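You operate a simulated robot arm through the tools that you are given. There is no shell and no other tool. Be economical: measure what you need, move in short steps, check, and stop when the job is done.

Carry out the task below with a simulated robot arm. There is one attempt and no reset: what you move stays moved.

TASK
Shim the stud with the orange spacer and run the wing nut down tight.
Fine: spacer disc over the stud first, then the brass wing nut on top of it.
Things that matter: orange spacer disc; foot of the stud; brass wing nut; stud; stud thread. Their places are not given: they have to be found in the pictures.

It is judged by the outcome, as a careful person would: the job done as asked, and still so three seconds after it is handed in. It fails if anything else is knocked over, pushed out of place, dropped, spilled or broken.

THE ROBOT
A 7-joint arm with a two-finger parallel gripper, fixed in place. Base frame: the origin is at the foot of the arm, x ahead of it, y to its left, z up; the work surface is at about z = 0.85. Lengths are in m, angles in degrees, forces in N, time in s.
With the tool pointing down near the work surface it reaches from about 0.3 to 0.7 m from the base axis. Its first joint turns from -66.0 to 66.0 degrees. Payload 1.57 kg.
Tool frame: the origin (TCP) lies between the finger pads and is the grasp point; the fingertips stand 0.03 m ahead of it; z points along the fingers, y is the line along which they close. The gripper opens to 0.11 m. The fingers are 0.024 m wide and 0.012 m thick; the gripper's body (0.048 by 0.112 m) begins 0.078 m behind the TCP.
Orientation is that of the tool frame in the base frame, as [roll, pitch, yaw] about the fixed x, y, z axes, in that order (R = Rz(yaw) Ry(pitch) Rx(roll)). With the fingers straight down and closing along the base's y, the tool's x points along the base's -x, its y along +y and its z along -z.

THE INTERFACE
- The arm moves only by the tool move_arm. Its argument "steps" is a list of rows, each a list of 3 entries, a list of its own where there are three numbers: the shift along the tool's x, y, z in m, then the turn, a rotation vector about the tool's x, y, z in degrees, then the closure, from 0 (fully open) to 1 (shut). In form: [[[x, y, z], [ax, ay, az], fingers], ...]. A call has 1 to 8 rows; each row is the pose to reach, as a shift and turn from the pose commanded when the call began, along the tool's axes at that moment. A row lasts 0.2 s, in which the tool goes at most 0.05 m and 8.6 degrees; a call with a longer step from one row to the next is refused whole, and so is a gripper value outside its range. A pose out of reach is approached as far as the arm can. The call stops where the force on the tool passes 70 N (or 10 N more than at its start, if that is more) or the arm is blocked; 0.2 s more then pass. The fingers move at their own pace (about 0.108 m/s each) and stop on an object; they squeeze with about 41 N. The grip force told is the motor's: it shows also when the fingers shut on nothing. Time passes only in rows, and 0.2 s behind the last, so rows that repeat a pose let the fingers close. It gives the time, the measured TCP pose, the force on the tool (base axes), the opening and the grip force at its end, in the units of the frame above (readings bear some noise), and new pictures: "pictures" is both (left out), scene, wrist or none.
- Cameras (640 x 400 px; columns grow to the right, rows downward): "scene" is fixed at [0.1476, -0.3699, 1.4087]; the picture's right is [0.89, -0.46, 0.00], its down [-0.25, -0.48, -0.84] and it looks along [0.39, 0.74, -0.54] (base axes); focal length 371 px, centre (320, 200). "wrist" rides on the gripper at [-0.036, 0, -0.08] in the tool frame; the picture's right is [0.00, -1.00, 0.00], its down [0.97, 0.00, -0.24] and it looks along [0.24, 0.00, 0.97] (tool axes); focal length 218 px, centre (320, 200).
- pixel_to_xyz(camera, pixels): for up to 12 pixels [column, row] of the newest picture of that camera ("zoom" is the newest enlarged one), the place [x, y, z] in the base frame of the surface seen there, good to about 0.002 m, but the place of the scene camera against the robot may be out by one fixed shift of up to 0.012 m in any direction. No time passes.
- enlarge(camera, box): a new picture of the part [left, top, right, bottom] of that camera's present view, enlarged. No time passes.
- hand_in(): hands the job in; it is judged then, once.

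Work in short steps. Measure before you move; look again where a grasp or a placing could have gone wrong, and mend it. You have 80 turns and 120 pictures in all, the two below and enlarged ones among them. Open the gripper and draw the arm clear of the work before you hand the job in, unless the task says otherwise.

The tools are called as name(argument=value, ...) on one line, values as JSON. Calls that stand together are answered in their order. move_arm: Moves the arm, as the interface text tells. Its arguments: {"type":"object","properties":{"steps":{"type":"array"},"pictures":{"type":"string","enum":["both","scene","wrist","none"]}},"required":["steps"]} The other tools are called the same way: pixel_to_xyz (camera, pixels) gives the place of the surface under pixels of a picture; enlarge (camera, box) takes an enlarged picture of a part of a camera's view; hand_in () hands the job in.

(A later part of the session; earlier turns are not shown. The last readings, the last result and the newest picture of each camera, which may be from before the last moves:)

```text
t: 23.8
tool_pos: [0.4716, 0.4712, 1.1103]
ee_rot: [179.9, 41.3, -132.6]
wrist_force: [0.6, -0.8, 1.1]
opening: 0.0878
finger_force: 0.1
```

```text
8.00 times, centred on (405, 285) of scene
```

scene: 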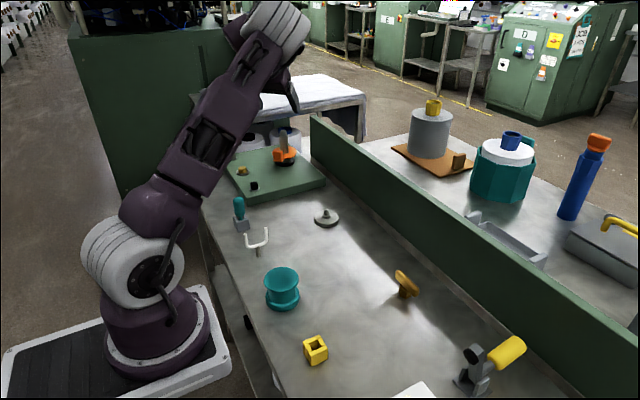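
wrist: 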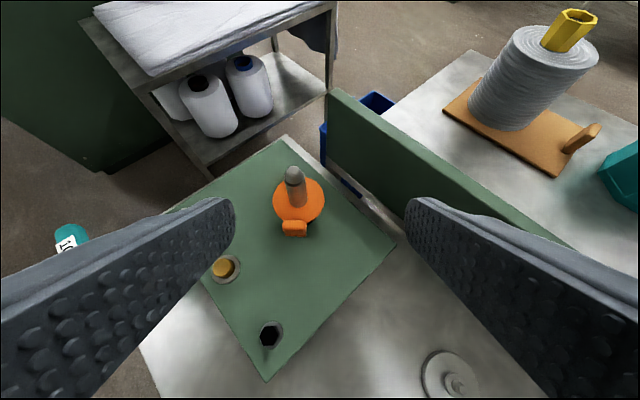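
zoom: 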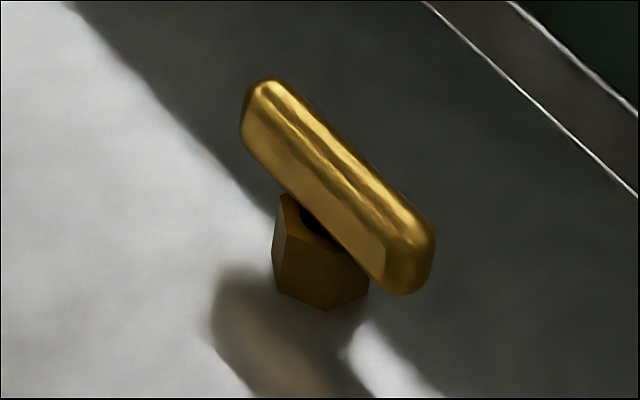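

The nut's hub is small (about 0.024 outside), which cannot thread on this 0.026 post. The grey round foot with a thin pin at scene (327,214) may be the real stud. I go above it for a close look.

enlarge(camera="scene", box=[302, 190, 352, 240])

enlarge(camera="wrist", box=[400, 330, 500, 400])

pixel_to_xyz(camera="wrist", pixels=[[455, 382], [440, 365], [470, 370], [425, 375], [479, 375], [448, 350], [408, 370]])

```text
8.00 times, centred on (327, 215) of scene
```

zoom: 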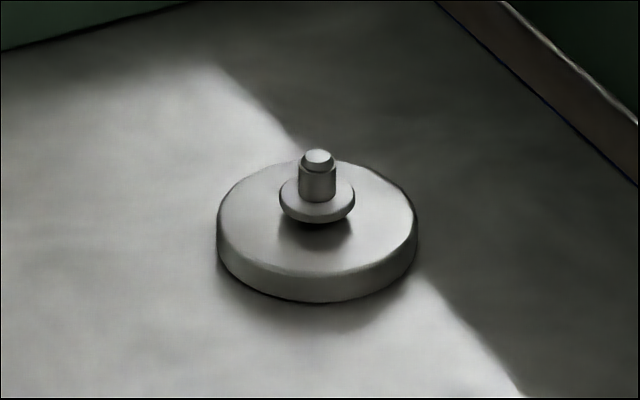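

```text
5.71 times, centred on (450, 365) of wrist
```

zoom: 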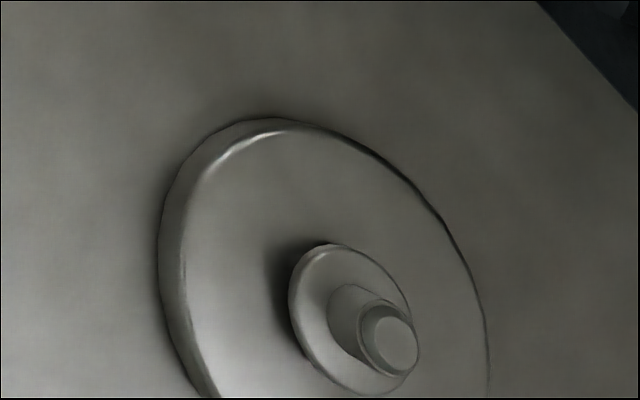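

```text
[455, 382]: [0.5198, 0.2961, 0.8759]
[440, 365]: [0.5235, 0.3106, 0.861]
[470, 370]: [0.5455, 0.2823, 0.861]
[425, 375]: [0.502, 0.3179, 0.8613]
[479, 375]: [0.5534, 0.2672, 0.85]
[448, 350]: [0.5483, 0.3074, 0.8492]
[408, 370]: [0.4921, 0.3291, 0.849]
```

The grey piece has a 0.022 collar and a thin pin; the post fits the spacer hole to within half a millimetre, so the nut's bore decides. I move to view the nut from close up.

move_arm(steps=[[[0.01, -0.04, -0.01], [3.9, 0, 4.5], 0.2], [[0.02, -0.08, -0.01], [7.8, 0, 9], 0.2], [[0.03, -0.12, -0.01], [11.7, 0, 13.4], 0.2], [[0.04, -0.16, -0.01], [15.7, 0, 17.8], 0.2], [[0.05, -0.2, -0.01], [19.6, 0, 22.3], 0.2], [[0.06, -0.24, -0.01], [23.5, 0, 26.8], 0.2], [[0.07, -0.28, -0.01], [27.4, 0, 31.2], 0.2], [[0.08, -0.32, -0.01], [31.3, 0, 35.6], 0.2]], pictures="wrist")

```text
t: 25.6
tool_pos: [0.6641, 0.2051, 1.064]
ee_rot: [-180.0, 41.2, -180.0]
wrist_force: [1.4, 0.0, 0.0]
opening: 0.088
finger_force: 0.1
```

wrist: 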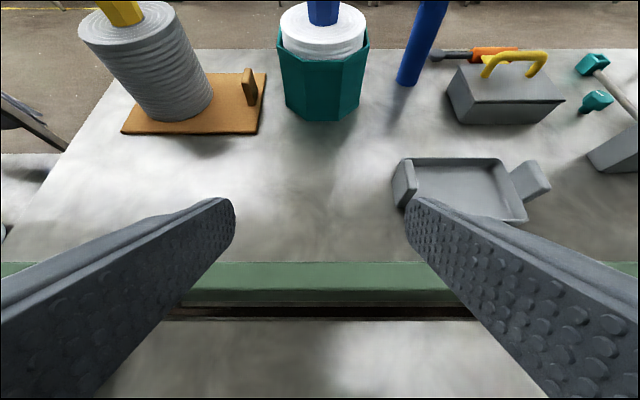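

move_arm(steps=[[[0.026, -0.029, -0.0165], [0, 0, 0], 0.2], [[0.052, -0.058, -0.033], [0, 0, 0], 0.2], [[0.078, -0.087, -0.05], [0, 0, 0], 0.2], [[0.104, -0.117, -0.066], [0, 0, 0], 0.2], [[0.13, -0.146, -0.0826], [0, 0, 0], 0.2], [[0.156, -0.175, -0.1], [0, 0, 0], 0.2], [[0.183, -0.205, -0.1157], [0, 0, 0], 0.2]], pictures="wrist")

enlarge(camera="wrist", box=[260, 130, 380, 230])

```text
t: 27.2
tool_pos: [0.4487, 0.0023, 1.0314]
ee_rot: [-179.8, 41.2, -179.8]
wrist_force: [0.3, 0.5, 0.0]
opening: 0.088
finger_force: 0.1
```

wrist: 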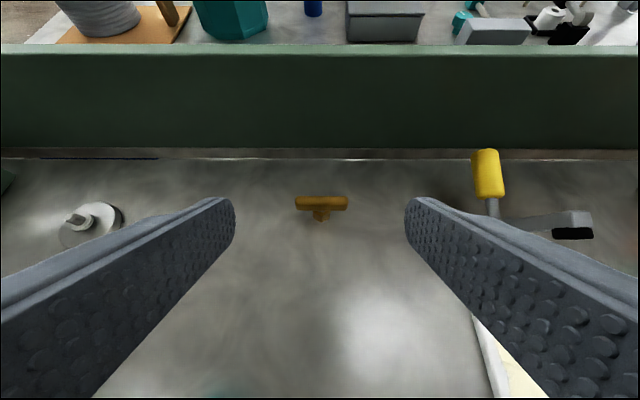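

```text
4.00 times, centred on (320, 180) of wrist
```

zoom: 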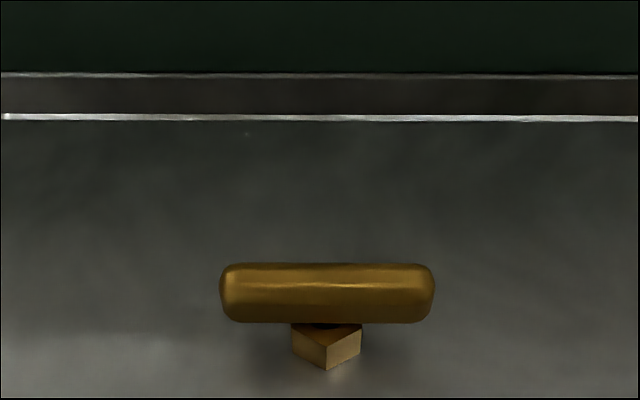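

The nut's hub is only about 0.022 across, with a small bore under the bar; the grey pin is about 0.011. I inspect the grey piece from close range.

move_arm(steps=[[[0.007, 0.042, 0.004], [0, 0, 0], 0.2], [[0.013, 0.084, 0.007], [0, 0, 0], 0.2], [[0.02, 0.126, 0.011], [0, 0, 0], 0.2], [[0.026, 0.168, 0.014], [0, 0, 0], 0.2], [[0.033, 0.21, 0.018], [0, 0, 0], 0.2], [[0.04, 0.25, 0.022], [0, 0, 0], 0.2], [[0.0465, 0.291, 0.0257], [0, 0, 0], 0.2]], pictures="wrist")

enlarge(camera="wrist", box=[270, 150, 370, 230])

```text
t: 28.8
tool_pos: [0.4308, 0.2932, 0.9825]
ee_rot: [179.9, 41.2, 180.0]
wrist_force: [0.1, 0.4, 0.2]
opening: 0.088
finger_force: 0.0
```

wrist: 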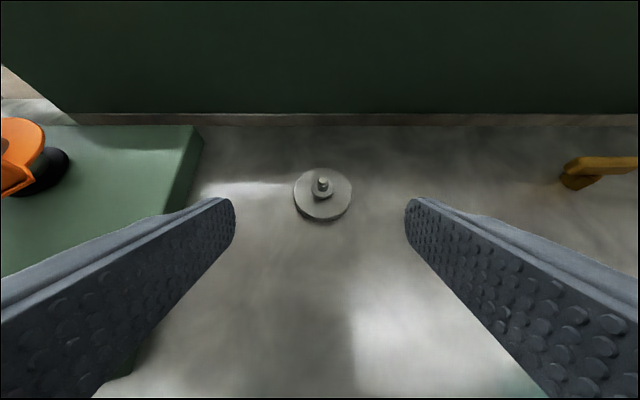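

```text
5.00 times, centred on (320, 190) of wrist
```

zoom: 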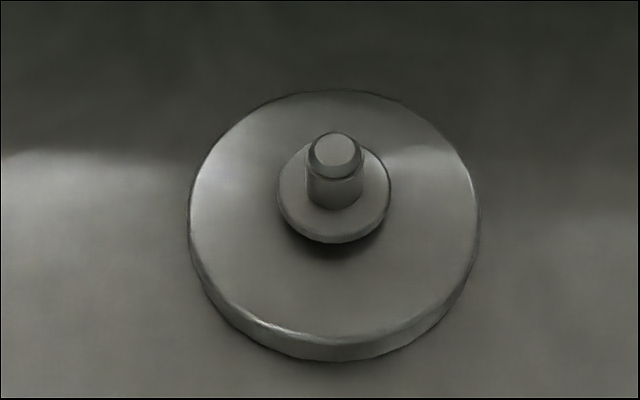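

I measure the relevant surfaces of the grey piece and zoom on the nut's bore under the bar.

pixel_to_xyz(camera="wrist", pixels=[[323, 181], [323, 190], [323, 197], [314, 192], [332, 192], [323, 205], [295, 195], [351, 195], [316, 196]])

enlarge(camera="scene", box=[390, 270, 420, 300])

enlarge(camera="wrist", box=[550, 140, 640, 200])

```text
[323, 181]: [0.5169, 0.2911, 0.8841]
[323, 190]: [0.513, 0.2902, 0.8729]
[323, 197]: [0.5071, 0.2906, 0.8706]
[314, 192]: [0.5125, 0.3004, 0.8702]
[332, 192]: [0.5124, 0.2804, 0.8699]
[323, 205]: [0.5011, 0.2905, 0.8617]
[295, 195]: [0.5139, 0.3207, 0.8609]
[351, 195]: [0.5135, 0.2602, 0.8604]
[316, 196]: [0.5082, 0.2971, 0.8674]
```

```text
13.33 times, centred on (405, 285) of scene
```

zoom: 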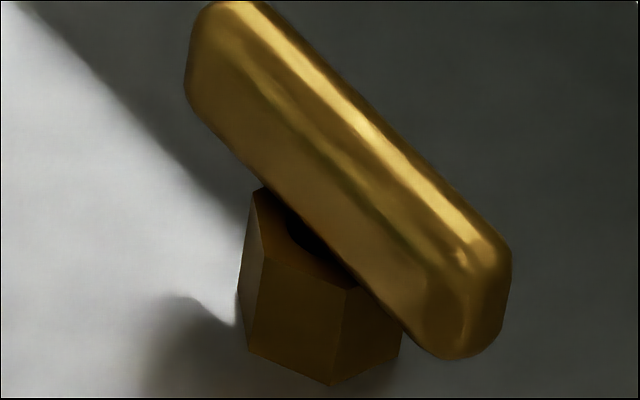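

```text
6.67 times, centred on (595, 170) of wrist
```

zoom: 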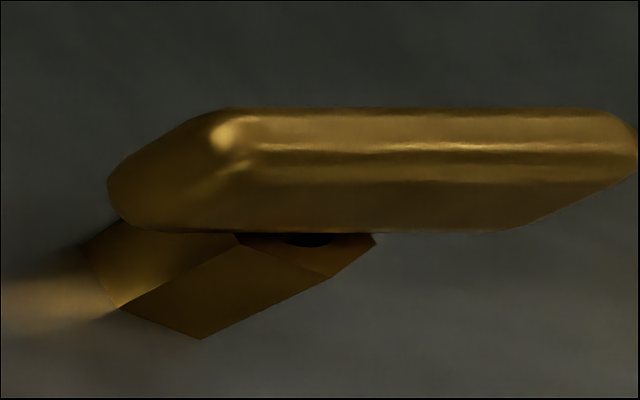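

The bore is about 0.012, matching the grey pin (0.0115), and the spacer hole clears the 0.0226 collar: the grey piece is the stud, its base the foot (top 0.861), and the post is something else. I fetch the spacer back from the post.

move_arm(steps=[[[-0.0042, 0.028, -0.002], [-4.47, 0, -5.09], 0.4], [[-0.0085, 0.056, -0.004], [-8.94, 0, -10.17], 0.5], [[-0.0127, 0.084, -0.006], [-13.4, 0, -15.26], 0.5], [[-0.017, 0.111, -0.008], [-17.9, 0, -20.3], 0.5], [[-0.021, 0.139, -0.01], [-22.4, 0, -25.4], 0.5], [[-0.0254, 0.167, -0.012], [-26.8, 0, -30.5], 0.5], [[-0.0296, 0.195, -0.0139], [-31.3, 0, -35.6], 0.5]], pictures="wrist")

```text
t: 30.4
tool_pos: [0.4439, 0.4891, 1.0117]
ee_rot: [179.9, 41.3, -132.6]
wrist_force: [-0.1, -0.8, -0.8]
opening: 0.0553
finger_force: 0.1
```

wrist: 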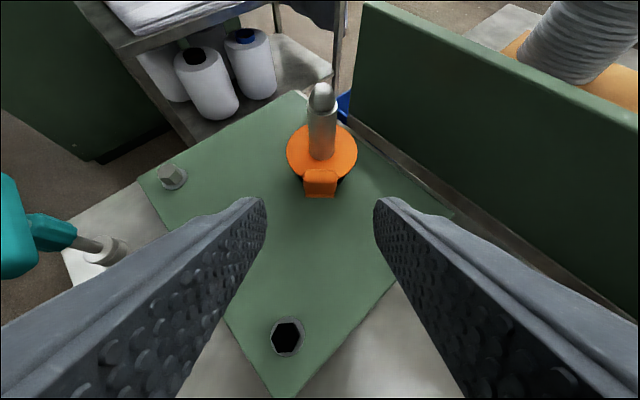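

The tab is centred ahead at wrist (320,183). I advance and grip it, then lift straight up off the post.

move_arm(steps=[[[-0.002, 0, 0.04], [0, 0, 0], 0.5], [[-0.004, 0, 0.075], [0, 0, 0], 0.5], [[-0.0055, 0, 0.094], [0, 0, 0], 0.5], [[-0.0055, 0, 0.094], [0, 0, 0], 0.75], [[-0.0055, 0, 0.094], [0, 0, 0], 1], [[-0.0055, 0, 0.094], [0, 0, 0], 1]], pictures="wrist")

```text
t: 31.8
tool_pos: [0.4869, 0.5369, 0.9451]
ee_rot: [179.8, 41.2, -132.5]
wrist_force: [0.4, 1.8, 0.0]
opening: 0.0285
finger_force: 38.7
```

wrist: 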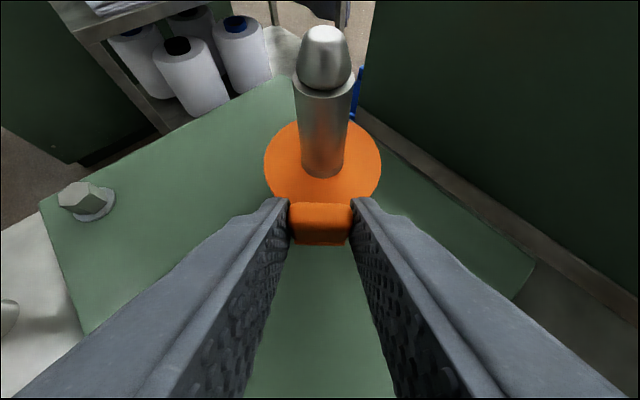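

move_arm(steps=[[[-0.0033, 0, -0.0038], [0, 0, 0], 1], [[-0.0066, 0, -0.0075], [0, 0, 0], 1], [[-0.0132, 0, -0.015], [0, 0, 0], 1], [[-0.0198, 0, -0.0225], [0, 0, 0], 1], [[-0.0264, 0, -0.03], [0, 0, 0], 1]], pictures="wrist")

enlarge(camera="wrist", box=[270, 120, 370, 220])

```text
t: 33.0
tool_pos: [0.4879, 0.5361, 0.9842]
ee_rot: [-179.9, 41.2, -132.7]
wrist_force: [0.5, -0.4, 0.1]
opening: 0.0286
finger_force: 38.9
```

wrist: 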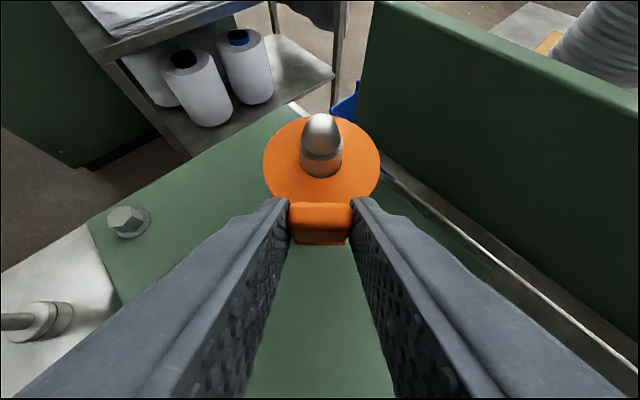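

```text
4.00 times, centred on (320, 170) of wrist
```

zoom: 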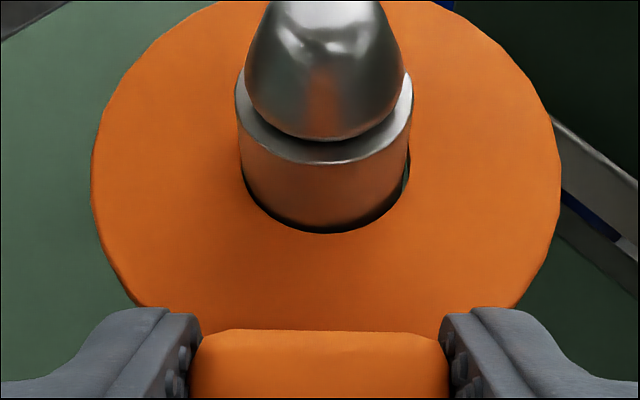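

It slides freely. I lift another 75 mm to clear the post tip.

move_arm(steps=[[[-0.0066, 0.0003, -0.0075], [0, 0, 0], 1], [[-0.0132, 0.0003, -0.015], [0, 0, 0], 1], [[-0.0198, 0.0003, -0.0225], [0, 0, 0], 1], [[-0.0264, 0.0003, -0.03], [0, 0, 0], 1], [[-0.033, 0.0003, -0.0375], [0, 0, 0], 1], [[-0.0429, 0.0003, -0.0488], [0, 0, 0], 1], [[-0.0528, 0.0003, -0.06], [0, 0, 0], 1]], pictures="both")

```text
t: 34.6
tool_pos: [0.4879, 0.5359, 1.0632]
ee_rot: [179.9, 41.3, -132.6]
wrist_force: [0.8, -0.3, -0.7]
opening: 0.0286
finger_force: 38.7
```

scene: 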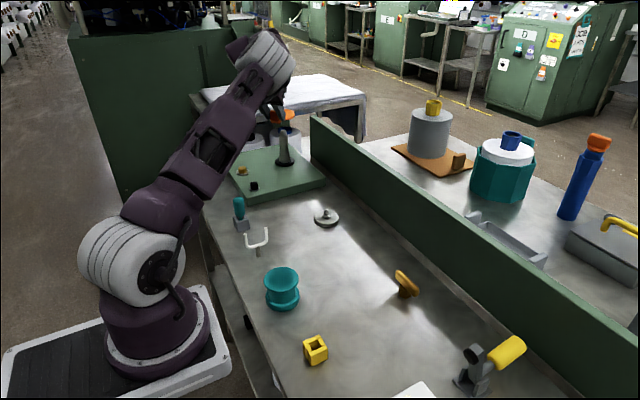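
wrist: 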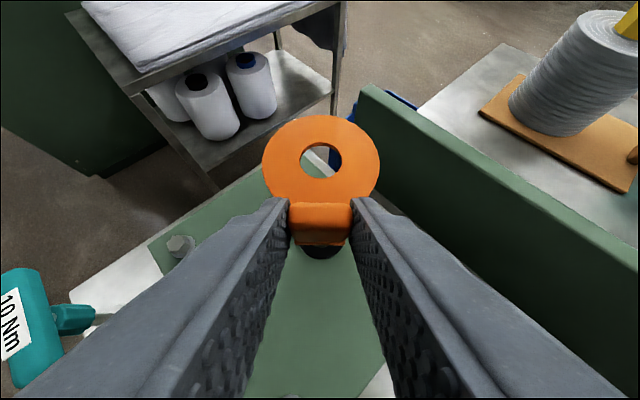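

The spacer is off, undamaged, and the post is unmoved. I carry it over the grey stud, turning back to yaw 180.

move_arm(steps=[[[0.0275, -0.0206, -0.0122], [4.47, 0, 5.09], 1], [[0.0549, -0.0413, -0.0243], [8.94, 0, 10.17], 1], [[0.0824, -0.0619, -0.0365], [13.4, 0, 15.26], 1], [[0.1098, -0.0826, -0.0486], [17.9, 0, 20.3], 1], [[0.1373, -0.1032, -0.0608], [22.4, 0, 25.4], 1], [[0.1647, -0.1239, -0.0729], [26.8, 0, 30.5], 1], [[0.1922, -0.1445, -0.0851], [31.3, 0, 35.6], 1]], pictures="both")

enlarge(camera="wrist", box=[250, 100, 390, 240])

pixel_to_xyz(camera="wrist", pixels=[[320, 120], [268, 155], [374, 155], [320, 142], [320, 180], [320, 190], [299, 160], [343, 160], [320, 205]])

```text
t: 36.2
tool_pos: [0.4581, 0.2907, 1.0012]
ee_rot: [-180.0, 41.4, -179.9]
wrist_force: [-0.3, -0.1, 0.0]
opening: 0.0288
finger_force: 38.8
```

scene: 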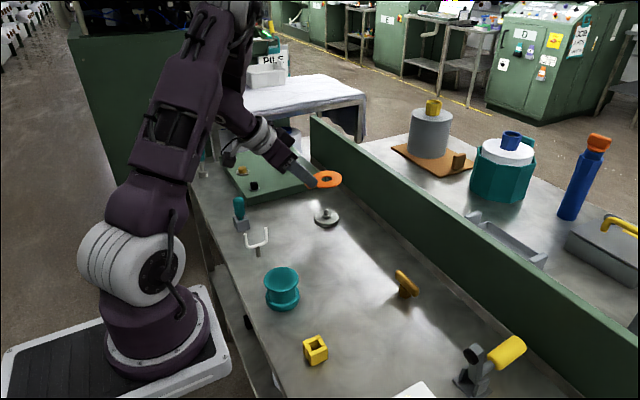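
wrist: 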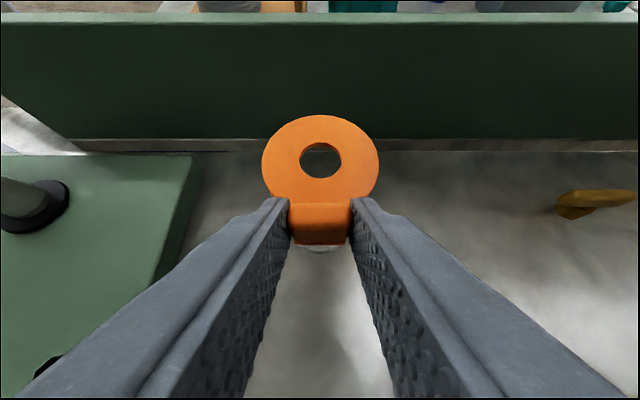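

```text
2.86 times, centred on (320, 170) of wrist
```

zoom: 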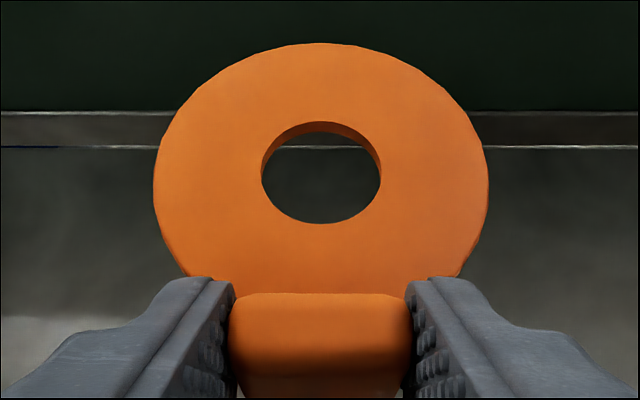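

```text
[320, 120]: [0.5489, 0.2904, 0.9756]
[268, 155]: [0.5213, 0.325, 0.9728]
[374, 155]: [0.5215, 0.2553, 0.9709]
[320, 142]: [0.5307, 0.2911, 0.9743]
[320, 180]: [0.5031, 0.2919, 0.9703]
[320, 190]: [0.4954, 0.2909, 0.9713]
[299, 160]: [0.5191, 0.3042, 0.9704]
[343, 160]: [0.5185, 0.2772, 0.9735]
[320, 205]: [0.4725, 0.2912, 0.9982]
```

The disc is tilted about 4.5° (front high). I correct the pitch, keep the hole centre over the pin axis (0.517, 0.291), and lower 70 mm.

move_arm(steps=[[[0.011, 0, 0.0136], [0, 2.2, 0], 1], [[0.022, 0, 0.0272], [0, 4.4, 0], 1], [[0.033, 0, 0.0407], [0, 4.4, 0], 1], [[0.0443, 0, 0.0543], [0, 4.4, 0], 1]], pictures="both")

enlarge(camera="wrist", box=[250, 100, 390, 240])

pixel_to_xyz(camera="wrist", pixels=[[320, 120], [268, 155], [374, 155], [320, 142], [320, 180], [320, 190], [299, 160], [343, 160], [320, 175]])

enlarge(camera="scene", box=[295, 175, 355, 235])

```text
t: 37.2
tool_pos: [0.461, 0.2915, 0.9299]
ee_rot: [-180.0, 36.8, -179.9]
wrist_force: [-0.6, 0.4, 0.0]
opening: 0.0289
finger_force: 38.6
```

scene: 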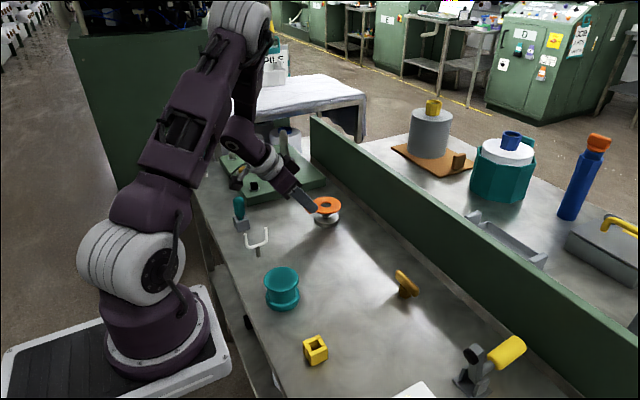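
wrist: 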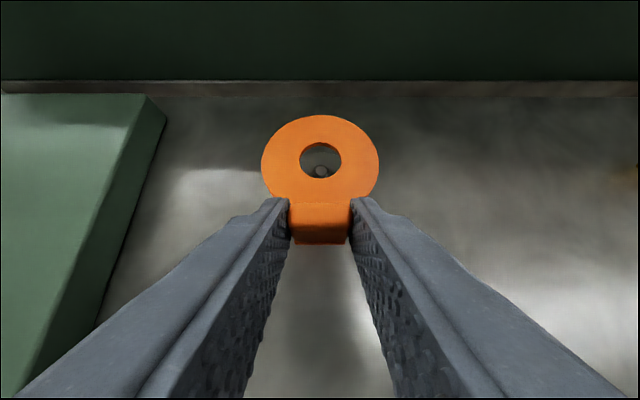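

```text
2.86 times, centred on (320, 170) of wrist
```

zoom: 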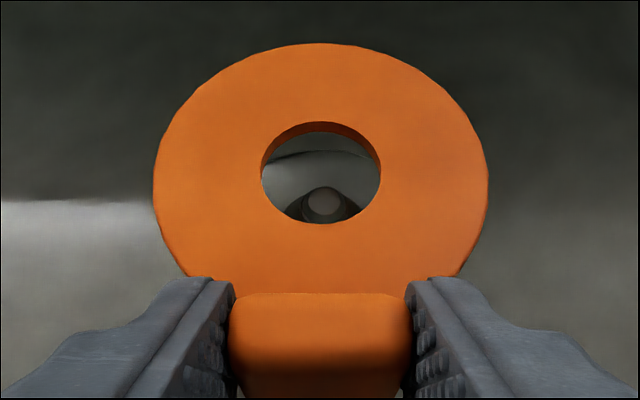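

```text
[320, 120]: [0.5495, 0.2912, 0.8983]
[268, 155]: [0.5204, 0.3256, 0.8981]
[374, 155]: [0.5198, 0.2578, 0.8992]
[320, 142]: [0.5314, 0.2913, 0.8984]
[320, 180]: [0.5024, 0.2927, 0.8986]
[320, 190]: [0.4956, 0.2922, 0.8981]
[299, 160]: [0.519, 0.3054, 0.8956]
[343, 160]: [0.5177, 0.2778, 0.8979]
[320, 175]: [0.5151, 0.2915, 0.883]
```

```text
6.67 times, centred on (325, 205) of scene
```

zoom: 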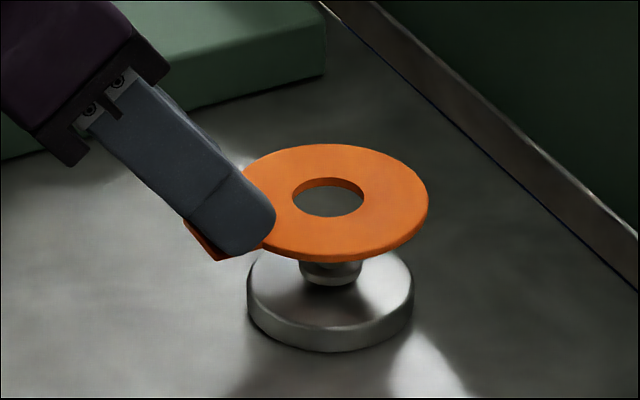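

The disc is level (top 0.898) with the pin centred under the hole. I lower 29 mm over the pin and collar.

move_arm(steps=[[[0.006, -0.0005, 0.008], [0, 0, 0], 1], [[0.012, -0.0005, 0.016], [0, 0, 0], 1], [[0.0174, -0.0005, 0.0232], [0, 0, 0], 1]], pictures="wrist")

enlarge(camera="wrist", box=[250, 100, 390, 240])

enlarge(camera="scene", box=[295, 175, 355, 235])

```text
t: 38.0
tool_pos: [0.461, 0.2902, 0.9023]
ee_rot: [180.0, 36.9, -179.9]
wrist_force: [-0.8, -0.2, -0.7]
opening: 0.0285
finger_force: 38.4
```

wrist: 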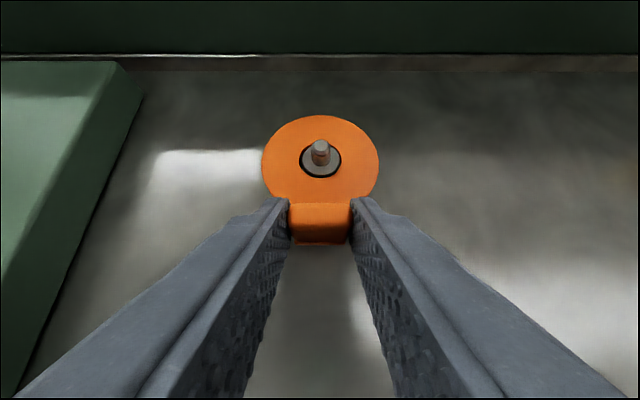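

```text
2.86 times, centred on (320, 170) of wrist
```

zoom: 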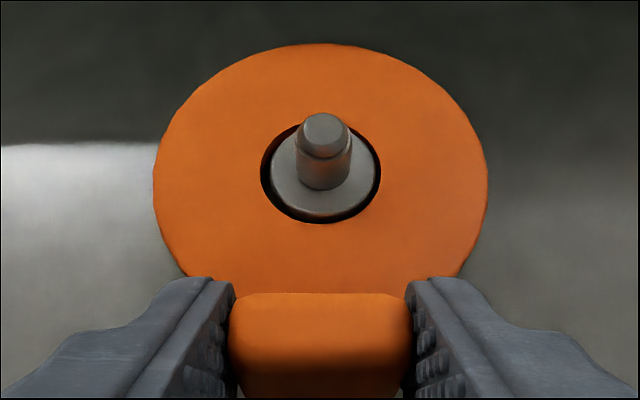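

```text
6.67 times, centred on (325, 205) of scene
```

zoom: 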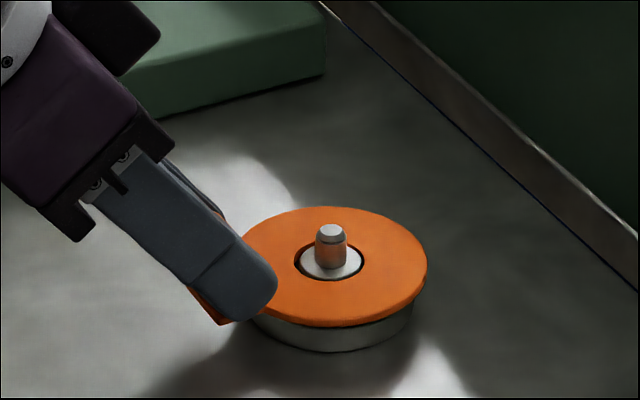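

A clear fit: the collar sits in the hole. I lower the last few millimetres to the foot, release, and back out along the fingers.

move_arm(steps=[[[0.0015, -0.0003, 0.002], [0, 0, 0], 1], [[0.0033, -0.0003, 0.0044], [0, 0, 0], 1], [[0.0033, -0.0003, 0.0044], [0, 0, 0], 0.8], [[0.0033, -0.0003, 0.0044], [0, 0, 0], 0.6], [[0.0033, -0.0003, 0.0044], [0, 0, 0], 0.5], [[0.0033, -0.0003, -0.03], [0, 0, 0], 0.5], [[0.0033, -0.0003, -0.07], [0, 0, 0], 0.5]], pictures="both")

enlarge(camera="scene", box=[295, 175, 355, 235])

enlarge(camera="wrist", box=[270, 130, 370, 230])

```text
t: 39.6
tool_pos: [0.4168, 0.2878, 0.9564]
ee_rot: [-180.0, 36.8, -179.9]
wrist_force: [0.2, 0.7, 0.5]
opening: 0.0549
finger_force: 0.2
```

scene: 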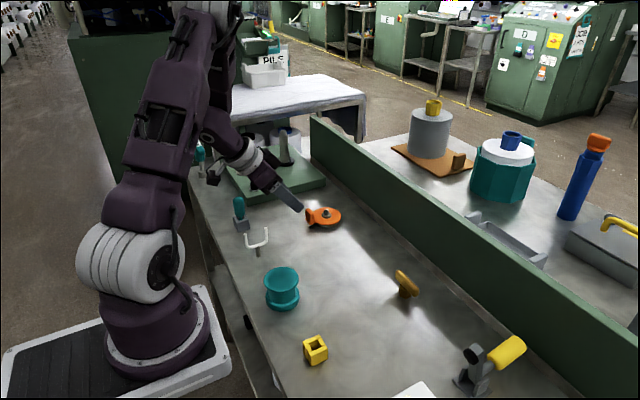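
wrist: 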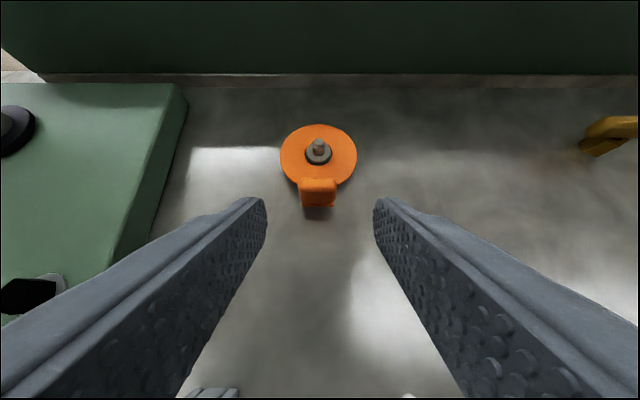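

```text
6.67 times, centred on (325, 205) of scene
```

zoom: 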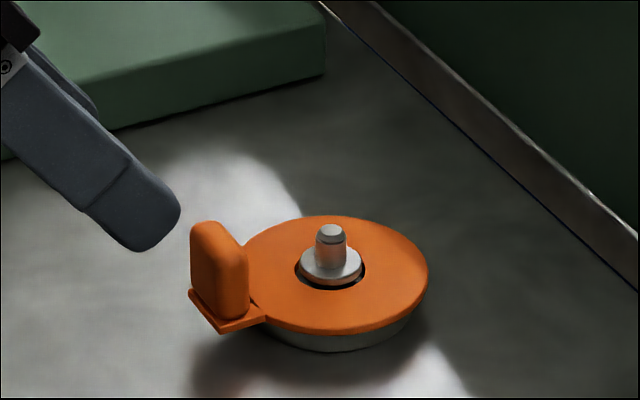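

```text
4.00 times, centred on (320, 180) of wrist
```

zoom: 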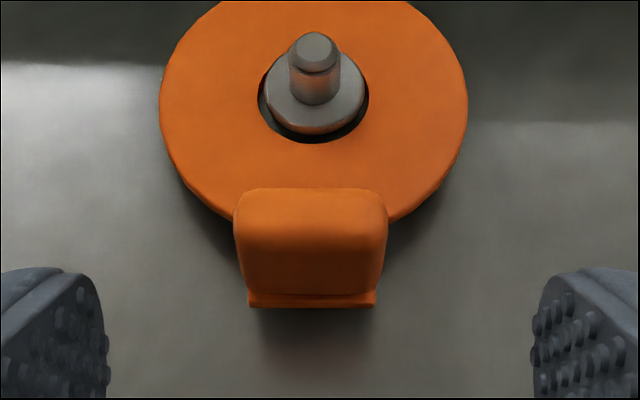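

The spacer is seated on the foot. Next I bring the tool upright and go above the nut at about (0.538, 0.001).

move_arm(steps=[[[-0.0159, -0.0359, 0.0041], [0, 4.6, 0], 0.4], [[-0.0317, -0.0718, 0.0081], [0, 9.2, 0], 0.3], [[-0.0476, -0.1076, 0.0122], [0, 13.8, 0], 0.3], [[-0.0635, -0.1435, 0.0163], [0, 18.4, 0], 0.3], [[-0.0793, -0.1794, 0.0203], [0, 23, 0], 0.3], [[-0.0952, -0.2153, 0.0244], [0, 27.6, 0], 0.3], [[-0.111, -0.2511, 0.0284], [0, 32.2, 0], 0.3], [[-0.1269, -0.287, 0.0325], [0, 36.8, 0], 0.3]], pictures="none")

```text
t: 41.4
tool_pos: [0.5384, 0.0032, 1.0072]
ee_rot: [180.0, -0.1, -179.8]
wrist_force: [-0.1, 0.5, 0.6]
opening: 0.077
finger_force: 0.2
```

Now I yaw the tool +90° (tool z by −90) so that the fingers close along x across the wing, leaving clockwise travel for tightening.

move_arm(steps=[[[0, 0, 0], [0, 0, -8.5], 0.4], [[0, 0, 0], [0, 0, -17], 0.4], [[0, 0, 0], [0, 0, -25.5], 0.4], [[0, 0, 0], [0, 0, -34], 0.4], [[0, 0, 0], [0, 0, -42.5], 0.4], [[0, 0, 0], [0, 0, -51], 0.4], [[0, 0, 0], [0, 0, -59.5], 0.4], [[0, 0, 0], [0, 0, -68], 0.4]], pictures="none")

move_arm(steps=[[[0, 0, 0], [0, 0, -8.5], 0.4], [[0, 0, 0], [0, 0, -17], 0.4], [[0, 0, 0], [0, 0, -22], 0.4]], pictures="wrist")

```text
t: 43.2
tool_pos: [0.4176, 0.0134, 0.9974]
ee_rot: [-179.7, -0.1, -112.3]
wrist_force: [-0.7, 1.5, -0.9]
opening: 0.066
finger_force: 0.0
out of reach, approached as far as the arm can: row 5, 6, 7, 8
```

```text
t: 44.0
tool_pos: [0.357, 0.0486, 0.9948]
ee_rot: [-179.9, 0.1, -89.9]
wrist_force: [0.2, -0.5, -0.2]
opening: 0.0657
finger_force: 0.0
out of reach, approached as far as the arm can: row 1, 2, 3
```

wrist: 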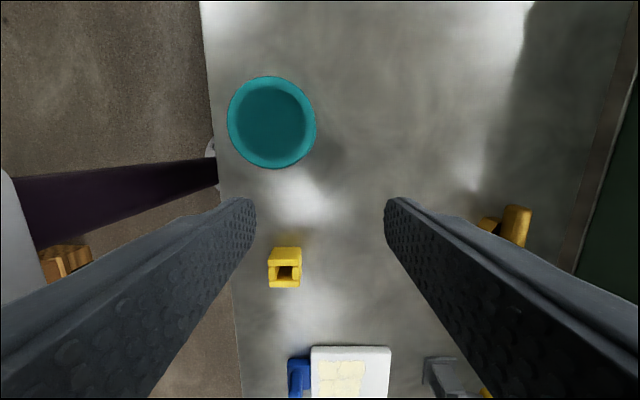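

The yaw is limited that way: the position gave out. I turn back and try the other direction.

move_arm(steps=[[[0.006, -0.012, -0.002], [0, 0, 8.5], 0.4], [[0.012, -0.024, -0.005], [0, 0, 17], 0.4], [[0.018, -0.036, -0.007], [0, 0, 25.5], 0.4], [[0.024, -0.048, -0.01], [0, 0, 34], 0.4], [[0.03, -0.06, -0.012], [0, 0, 42.5], 0.4], [[0.036, -0.072, -0.015], [0, 0, 51], 0.4], [[0.042, -0.083, -0.018], [0, 0, 59.5], 0.4], [[0.049, -0.093, -0.02], [0, 0, 68], 0.4]], pictures="none")

move_arm(steps=[[[0, 0, 0], [0, 0, 8.5], 0.4], [[0, 0, 0], [0, 0, 17], 0.4], [[0, 0, 0], [0, 0, 25.5], 0.4], [[0, 0, 0], [0, 0, 34], 0.4], [[0, 0, 0], [0, 0, 42.5], 0.4], [[0, 0, 0], [0, 0, 51], 0.4], [[0, 0, 0], [0, 0, 59.5], 0.4], [[0, 0, 0], [0, 0, 67.5], 0.4]], pictures="none")

```text
t: 45.8
tool_pos: [0.4496, 0.0003, 1.0157]
ee_rot: [180.0, 0.1, -158.0]
wrist_force: [-0.6, 0.5, 0.0]
opening: 0.0659
finger_force: 0.1
```

```text
t: 47.6
tool_pos: [0.449, 0.0006, 1.0149]
ee_rot: [179.9, 0.0, 134.5]
wrist_force: [0.7, -0.1, 0.3]
opening: 0.0659
finger_force: 0.0
```

move_arm(steps=[[[-0.006, 0.006, 0], [0, 0, 7.5], 0.4], [[-0.012, 0.012, 0], [0, 0, 15], 0.4], [[-0.018, 0.018, 0], [0, 0, 22.5], 0.4], [[-0.024, 0.024, 0], [0, 0, 30], 0.4], [[-0.03, 0.03, 0], [0, 0, 37.5], 0.4], [[-0.035, 0.0357, 0], [0, 0, 44.5], 0.4]], pictures="wrist")

```text
t: 49.0
tool_pos: [0.4989, 0.0008, 1.0156]
ee_rot: [-180.0, 0.0, 90.0]
wrist_force: [-0.7, -0.4, 0.4]
opening: 0.0659
finger_force: 0.1
```

wrist: 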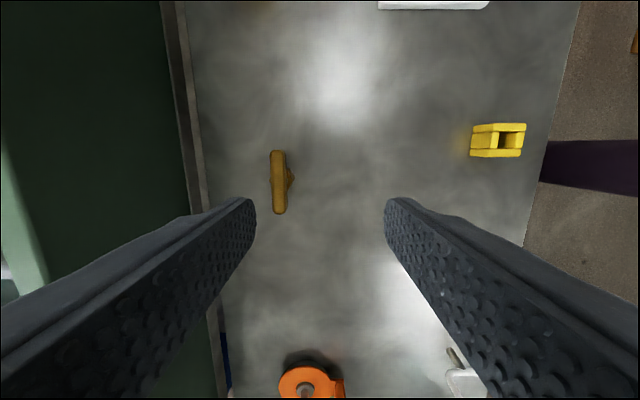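

Yaw 90 works here. I measure the bar for the grasp.

pixel_to_xyz(camera="wrist", pixels=[[278, 152], [278, 182], [278, 211], [272, 182], [285, 182], [290, 181], [304, 384], [300, 390]])

enlarge(camera="wrist", box=[240, 140, 320, 220])

```text
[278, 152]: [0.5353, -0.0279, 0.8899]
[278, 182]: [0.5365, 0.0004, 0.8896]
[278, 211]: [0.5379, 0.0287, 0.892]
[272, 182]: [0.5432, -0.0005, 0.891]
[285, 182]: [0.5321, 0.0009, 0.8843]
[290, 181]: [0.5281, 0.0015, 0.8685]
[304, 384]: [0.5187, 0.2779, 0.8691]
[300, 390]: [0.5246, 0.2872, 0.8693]
```

```text
5.00 times, centred on (280, 180) of wrist
```

zoom: 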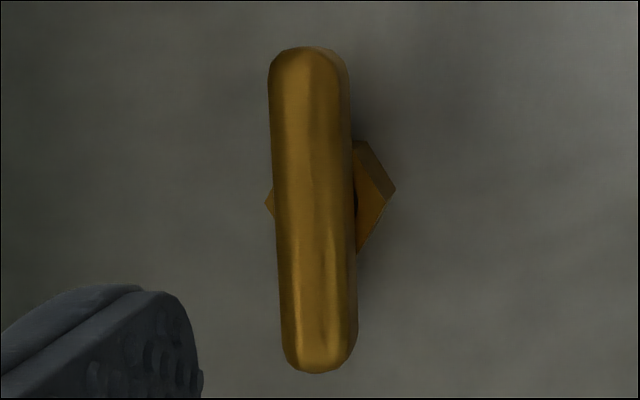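

The bar centre is (0.538, 0.0005), z about 0.885, and the hub top is 0.868. I shift over, descend to TCP 0.902 (tips above the hub) and close.

move_arm(steps=[[[0, 0.039, 0.01], [0, 0, 0], 0.4], [[0, 0.039, 0.05], [0, 0, 0], 0.4], [[0, 0.039, 0.09], [0, 0, 0], 0.5], [[0, 0.039, 0.1135], [0, 0, 0], 0.6], [[0, 0.039, 0.1135], [0, 0, 0], 0.8], [[0, 0.039, 0.1135], [0, 0, 0], 1], [[0, 0.039, 0.1135], [0, 0, 0], 1]], pictures="both")

enlarge(camera="scene", box=[380, 255, 440, 315])

```text
t: 50.6
tool_pos: [0.5382, 0.0001, 0.9022]
ee_rot: [-180.0, 0.0, 90.2]
wrist_force: [-0.4, -0.3, 0.1]
opening: 0.0129
finger_force: 30.0
```

scene: 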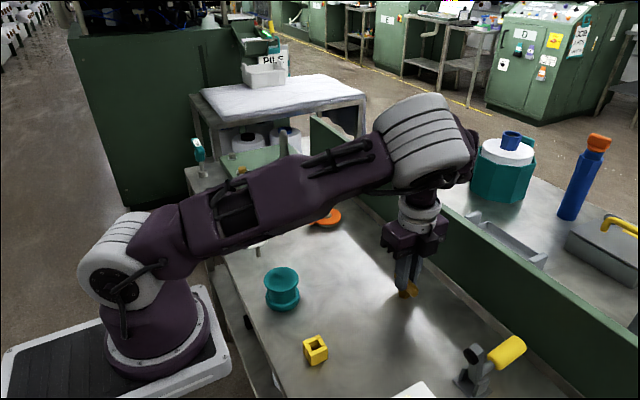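
wrist: 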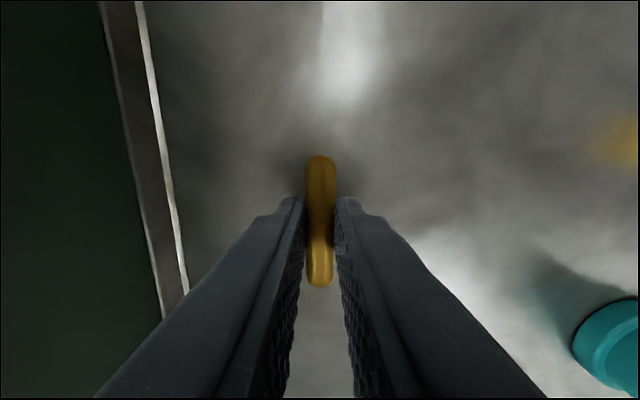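

```text
6.67 times, centred on (410, 285) of scene
```

zoom: 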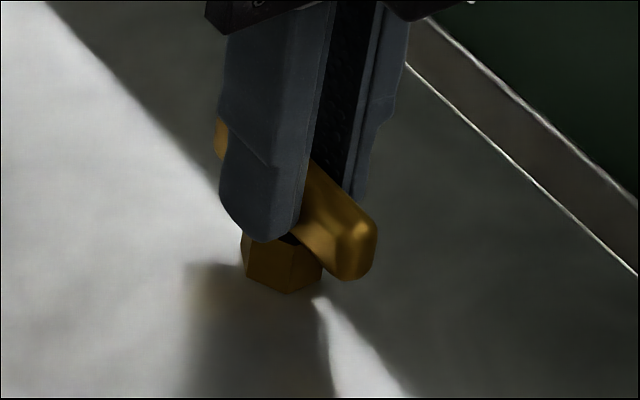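

The wing is gripped (0.0129). I lift it and carry it over to the stud while turning counter-clockwise to gain tightening travel.

move_arm(steps=[[[0, 0, -0.04], [0, 0, 0], 1], [[0, 0, -0.085], [0, 0, 0], 1], [[0, 0, -0.128], [0, 0, 0], 1]], pictures="wrist")

move_arm(steps=[[[0.04, -0.003, 0], [0, 0, -8], 1], [[0.08, -0.006, 0], [0, 0, -16], 1], [[0.12, -0.009, 0], [0, 0, -24], 1], [[0.16, -0.012, 0], [0, 0, -32], 1], [[0.2, -0.015, 0], [0, 0, -40], 1], [[0.24, -0.018, 0], [0, 0, -48], 1], [[0.27, -0.02, 0], [0, 0, -56], 1], [[0.291, -0.0215, 0], [0, 0, -64], 1]], pictures="none")

move_arm(steps=[[[0, 0, 0], [0, 0, -8.2], 1], [[0, 0, 0], [0, 0, -16.4], 1], [[0, 0, 0], [0, 0, -24.6], 1], [[0, 0, 0], [0, 0, -32.8], 1], [[0, 0, 0], [0, 0, -41], 1], [[0, 0, 0], [0, 0, -49.2], 1], [[0, 0, 0], [0, 0, -57.4], 1]], pictures="none")

```text
t: 51.4
tool_pos: [0.5392, 0.0008, 1.0306]
ee_rot: [-180.0, 0.1, 90.1]
wrist_force: [-0.7, -1.0, 0.0]
opening: 0.0128
finger_force: 29.9
```

wrist: 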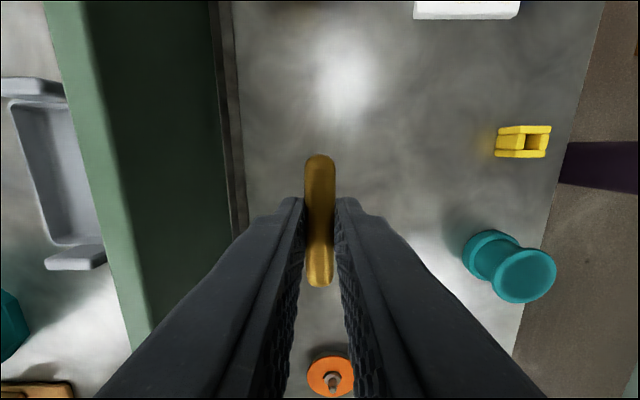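

```text
t: 53.2
tool_pos: [0.516, 0.2923, 1.0314]
ee_rot: [180.0, 0.1, 154.2]
wrist_force: [-0.5, 1.0, -0.6]
opening: 0.0127
finger_force: 30.1
```

```text
t: 54.8
tool_pos: [0.5166, 0.2913, 1.0308]
ee_rot: [179.9, 0.0, -148.3]
wrist_force: [-0.2, -0.1, -1.2]
opening: 0.0127
finger_force: 30.1
```

move_arm(steps=[[[0, 0, 0.01], [0, 0, -8], 1], [[0, 0, 0.03], [0, 0, -16], 1], [[0, 0, 0.06], [0, 0, -21], 1]], pictures="both")

enlarge(camera="scene", box=[295, 165, 355, 225])

```text
t: 55.6
tool_pos: [0.5157, 0.2904, 0.9696]
ee_rot: [-180.0, 0.0, -127.4]
wrist_force: [-0.3, -0.6, -0.8]
opening: 0.013
finger_force: 29.5
```

scene: 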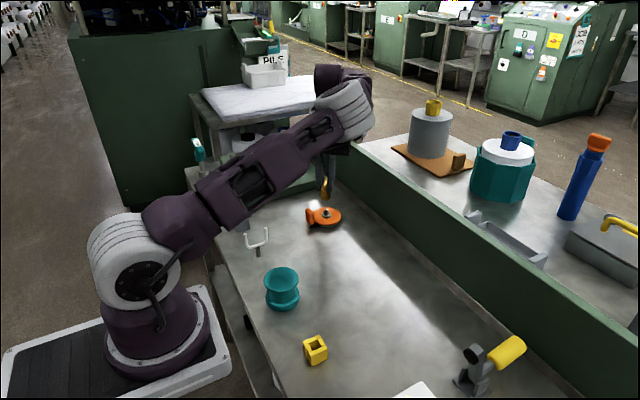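
wrist: 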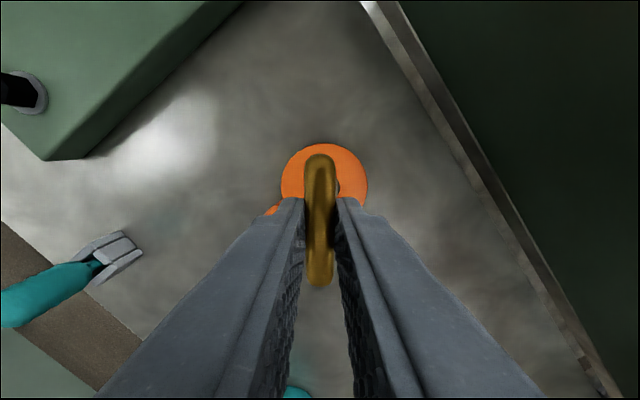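

```text
6.67 times, centred on (325, 195) of scene
```

zoom: 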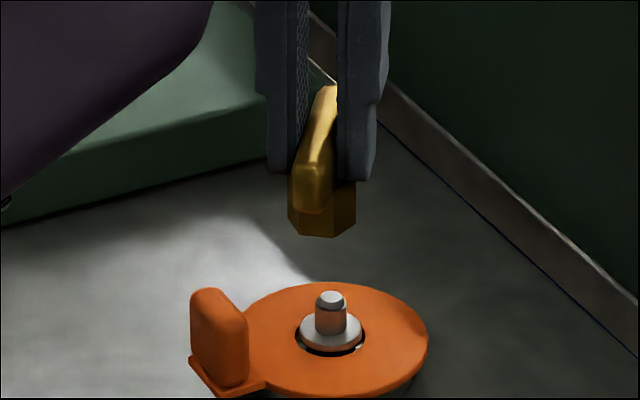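

Scene zoom shows the hub (322) about 1.4 px left of the pin (331), and the wrist view has the disc at column 324 instead of 320: about 3.6 mm off along tool −y. I verify with measurements.

pixel_to_xyz(camera="wrist", pixels=[[283, 184], [366, 184], [320, 146], [295, 155], [350, 155], [340, 185], [274, 209]])

pixel_to_xyz(camera="scene", pixels=[[326.6, 209.5], [326.6, 213], [322.5, 198], [325.3, 198.5], [328, 198], [313, 212], [341, 212]])

enlarge(camera="wrist", box=[265, 130, 385, 230])

```text
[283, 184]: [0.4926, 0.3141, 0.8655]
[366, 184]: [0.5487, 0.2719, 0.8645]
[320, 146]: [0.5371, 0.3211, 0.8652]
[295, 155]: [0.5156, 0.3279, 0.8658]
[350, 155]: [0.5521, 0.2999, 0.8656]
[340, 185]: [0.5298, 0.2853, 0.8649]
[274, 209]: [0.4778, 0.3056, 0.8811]
```

```text
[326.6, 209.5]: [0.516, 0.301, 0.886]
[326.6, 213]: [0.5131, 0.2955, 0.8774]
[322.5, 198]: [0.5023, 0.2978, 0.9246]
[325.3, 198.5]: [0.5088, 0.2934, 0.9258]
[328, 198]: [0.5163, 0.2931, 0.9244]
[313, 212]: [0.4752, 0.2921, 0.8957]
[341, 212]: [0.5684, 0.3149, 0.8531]
```

```text
4.00 times, centred on (325, 180) of wrist
```

zoom: 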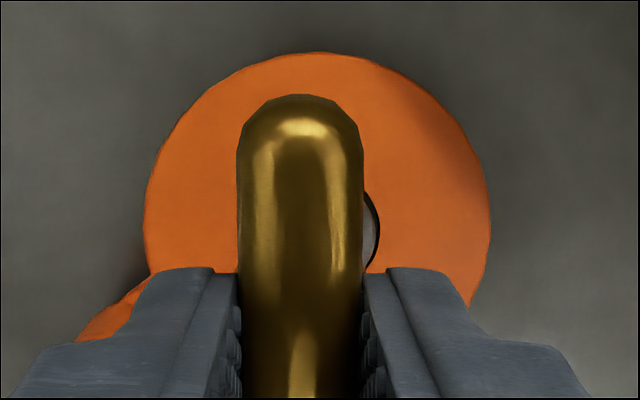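

Both views agree: the hub must shift about 3.3 mm along tool −y, with tool x nearly right. I apply it, lower to just above the pin tip, and look again.

move_arm(steps=[[[-0.0003, -0.0033, 0.01], [0, 0, 0], 1], [[-0.0003, -0.0033, 0.026], [0, 0, 0], 1], [[-0.0003, -0.0033, 0.026], [0, 0, 0], 1]], pictures="both")

enlarge(camera="scene", box=[310, 185, 345, 225])

enlarge(camera="wrist", box=[265, 130, 385, 230])

```text
t: 56.4
tool_pos: [0.5198, 0.2893, 0.9448]
ee_rot: [-179.9, -0.1, -127.5]
wrist_force: [0.7, -0.3, -0.1]
opening: 0.0124
finger_force: 30.0
```

scene: 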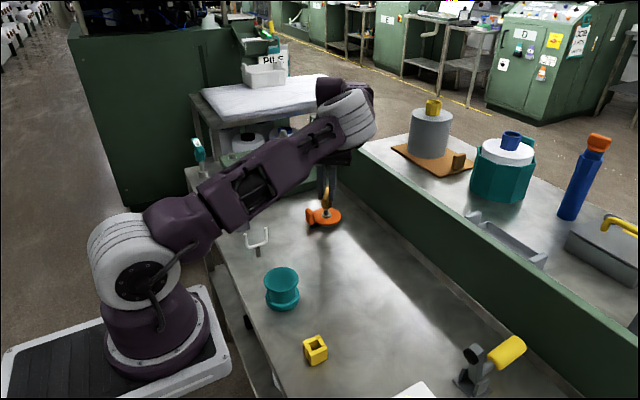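
wrist: 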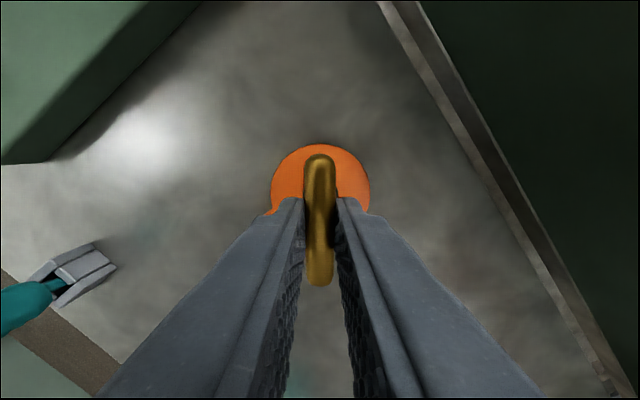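

```text
10.00 times, centred on (328, 205) of scene
```

zoom: 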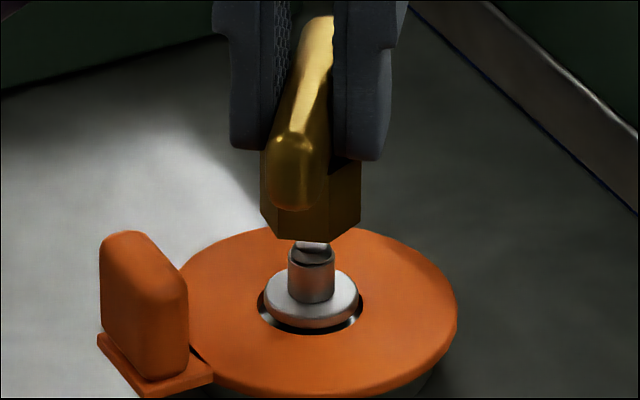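

```text
4.00 times, centred on (325, 180) of wrist
```

zoom: 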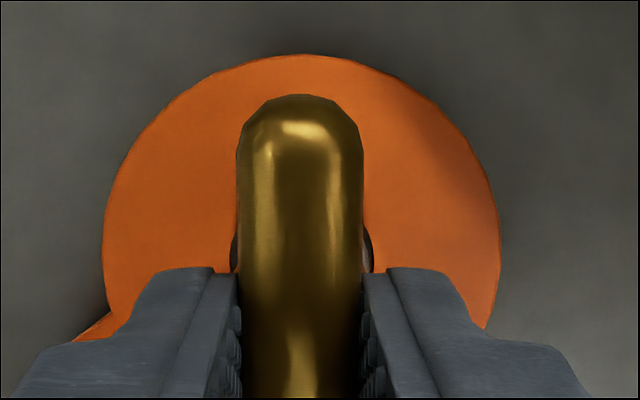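

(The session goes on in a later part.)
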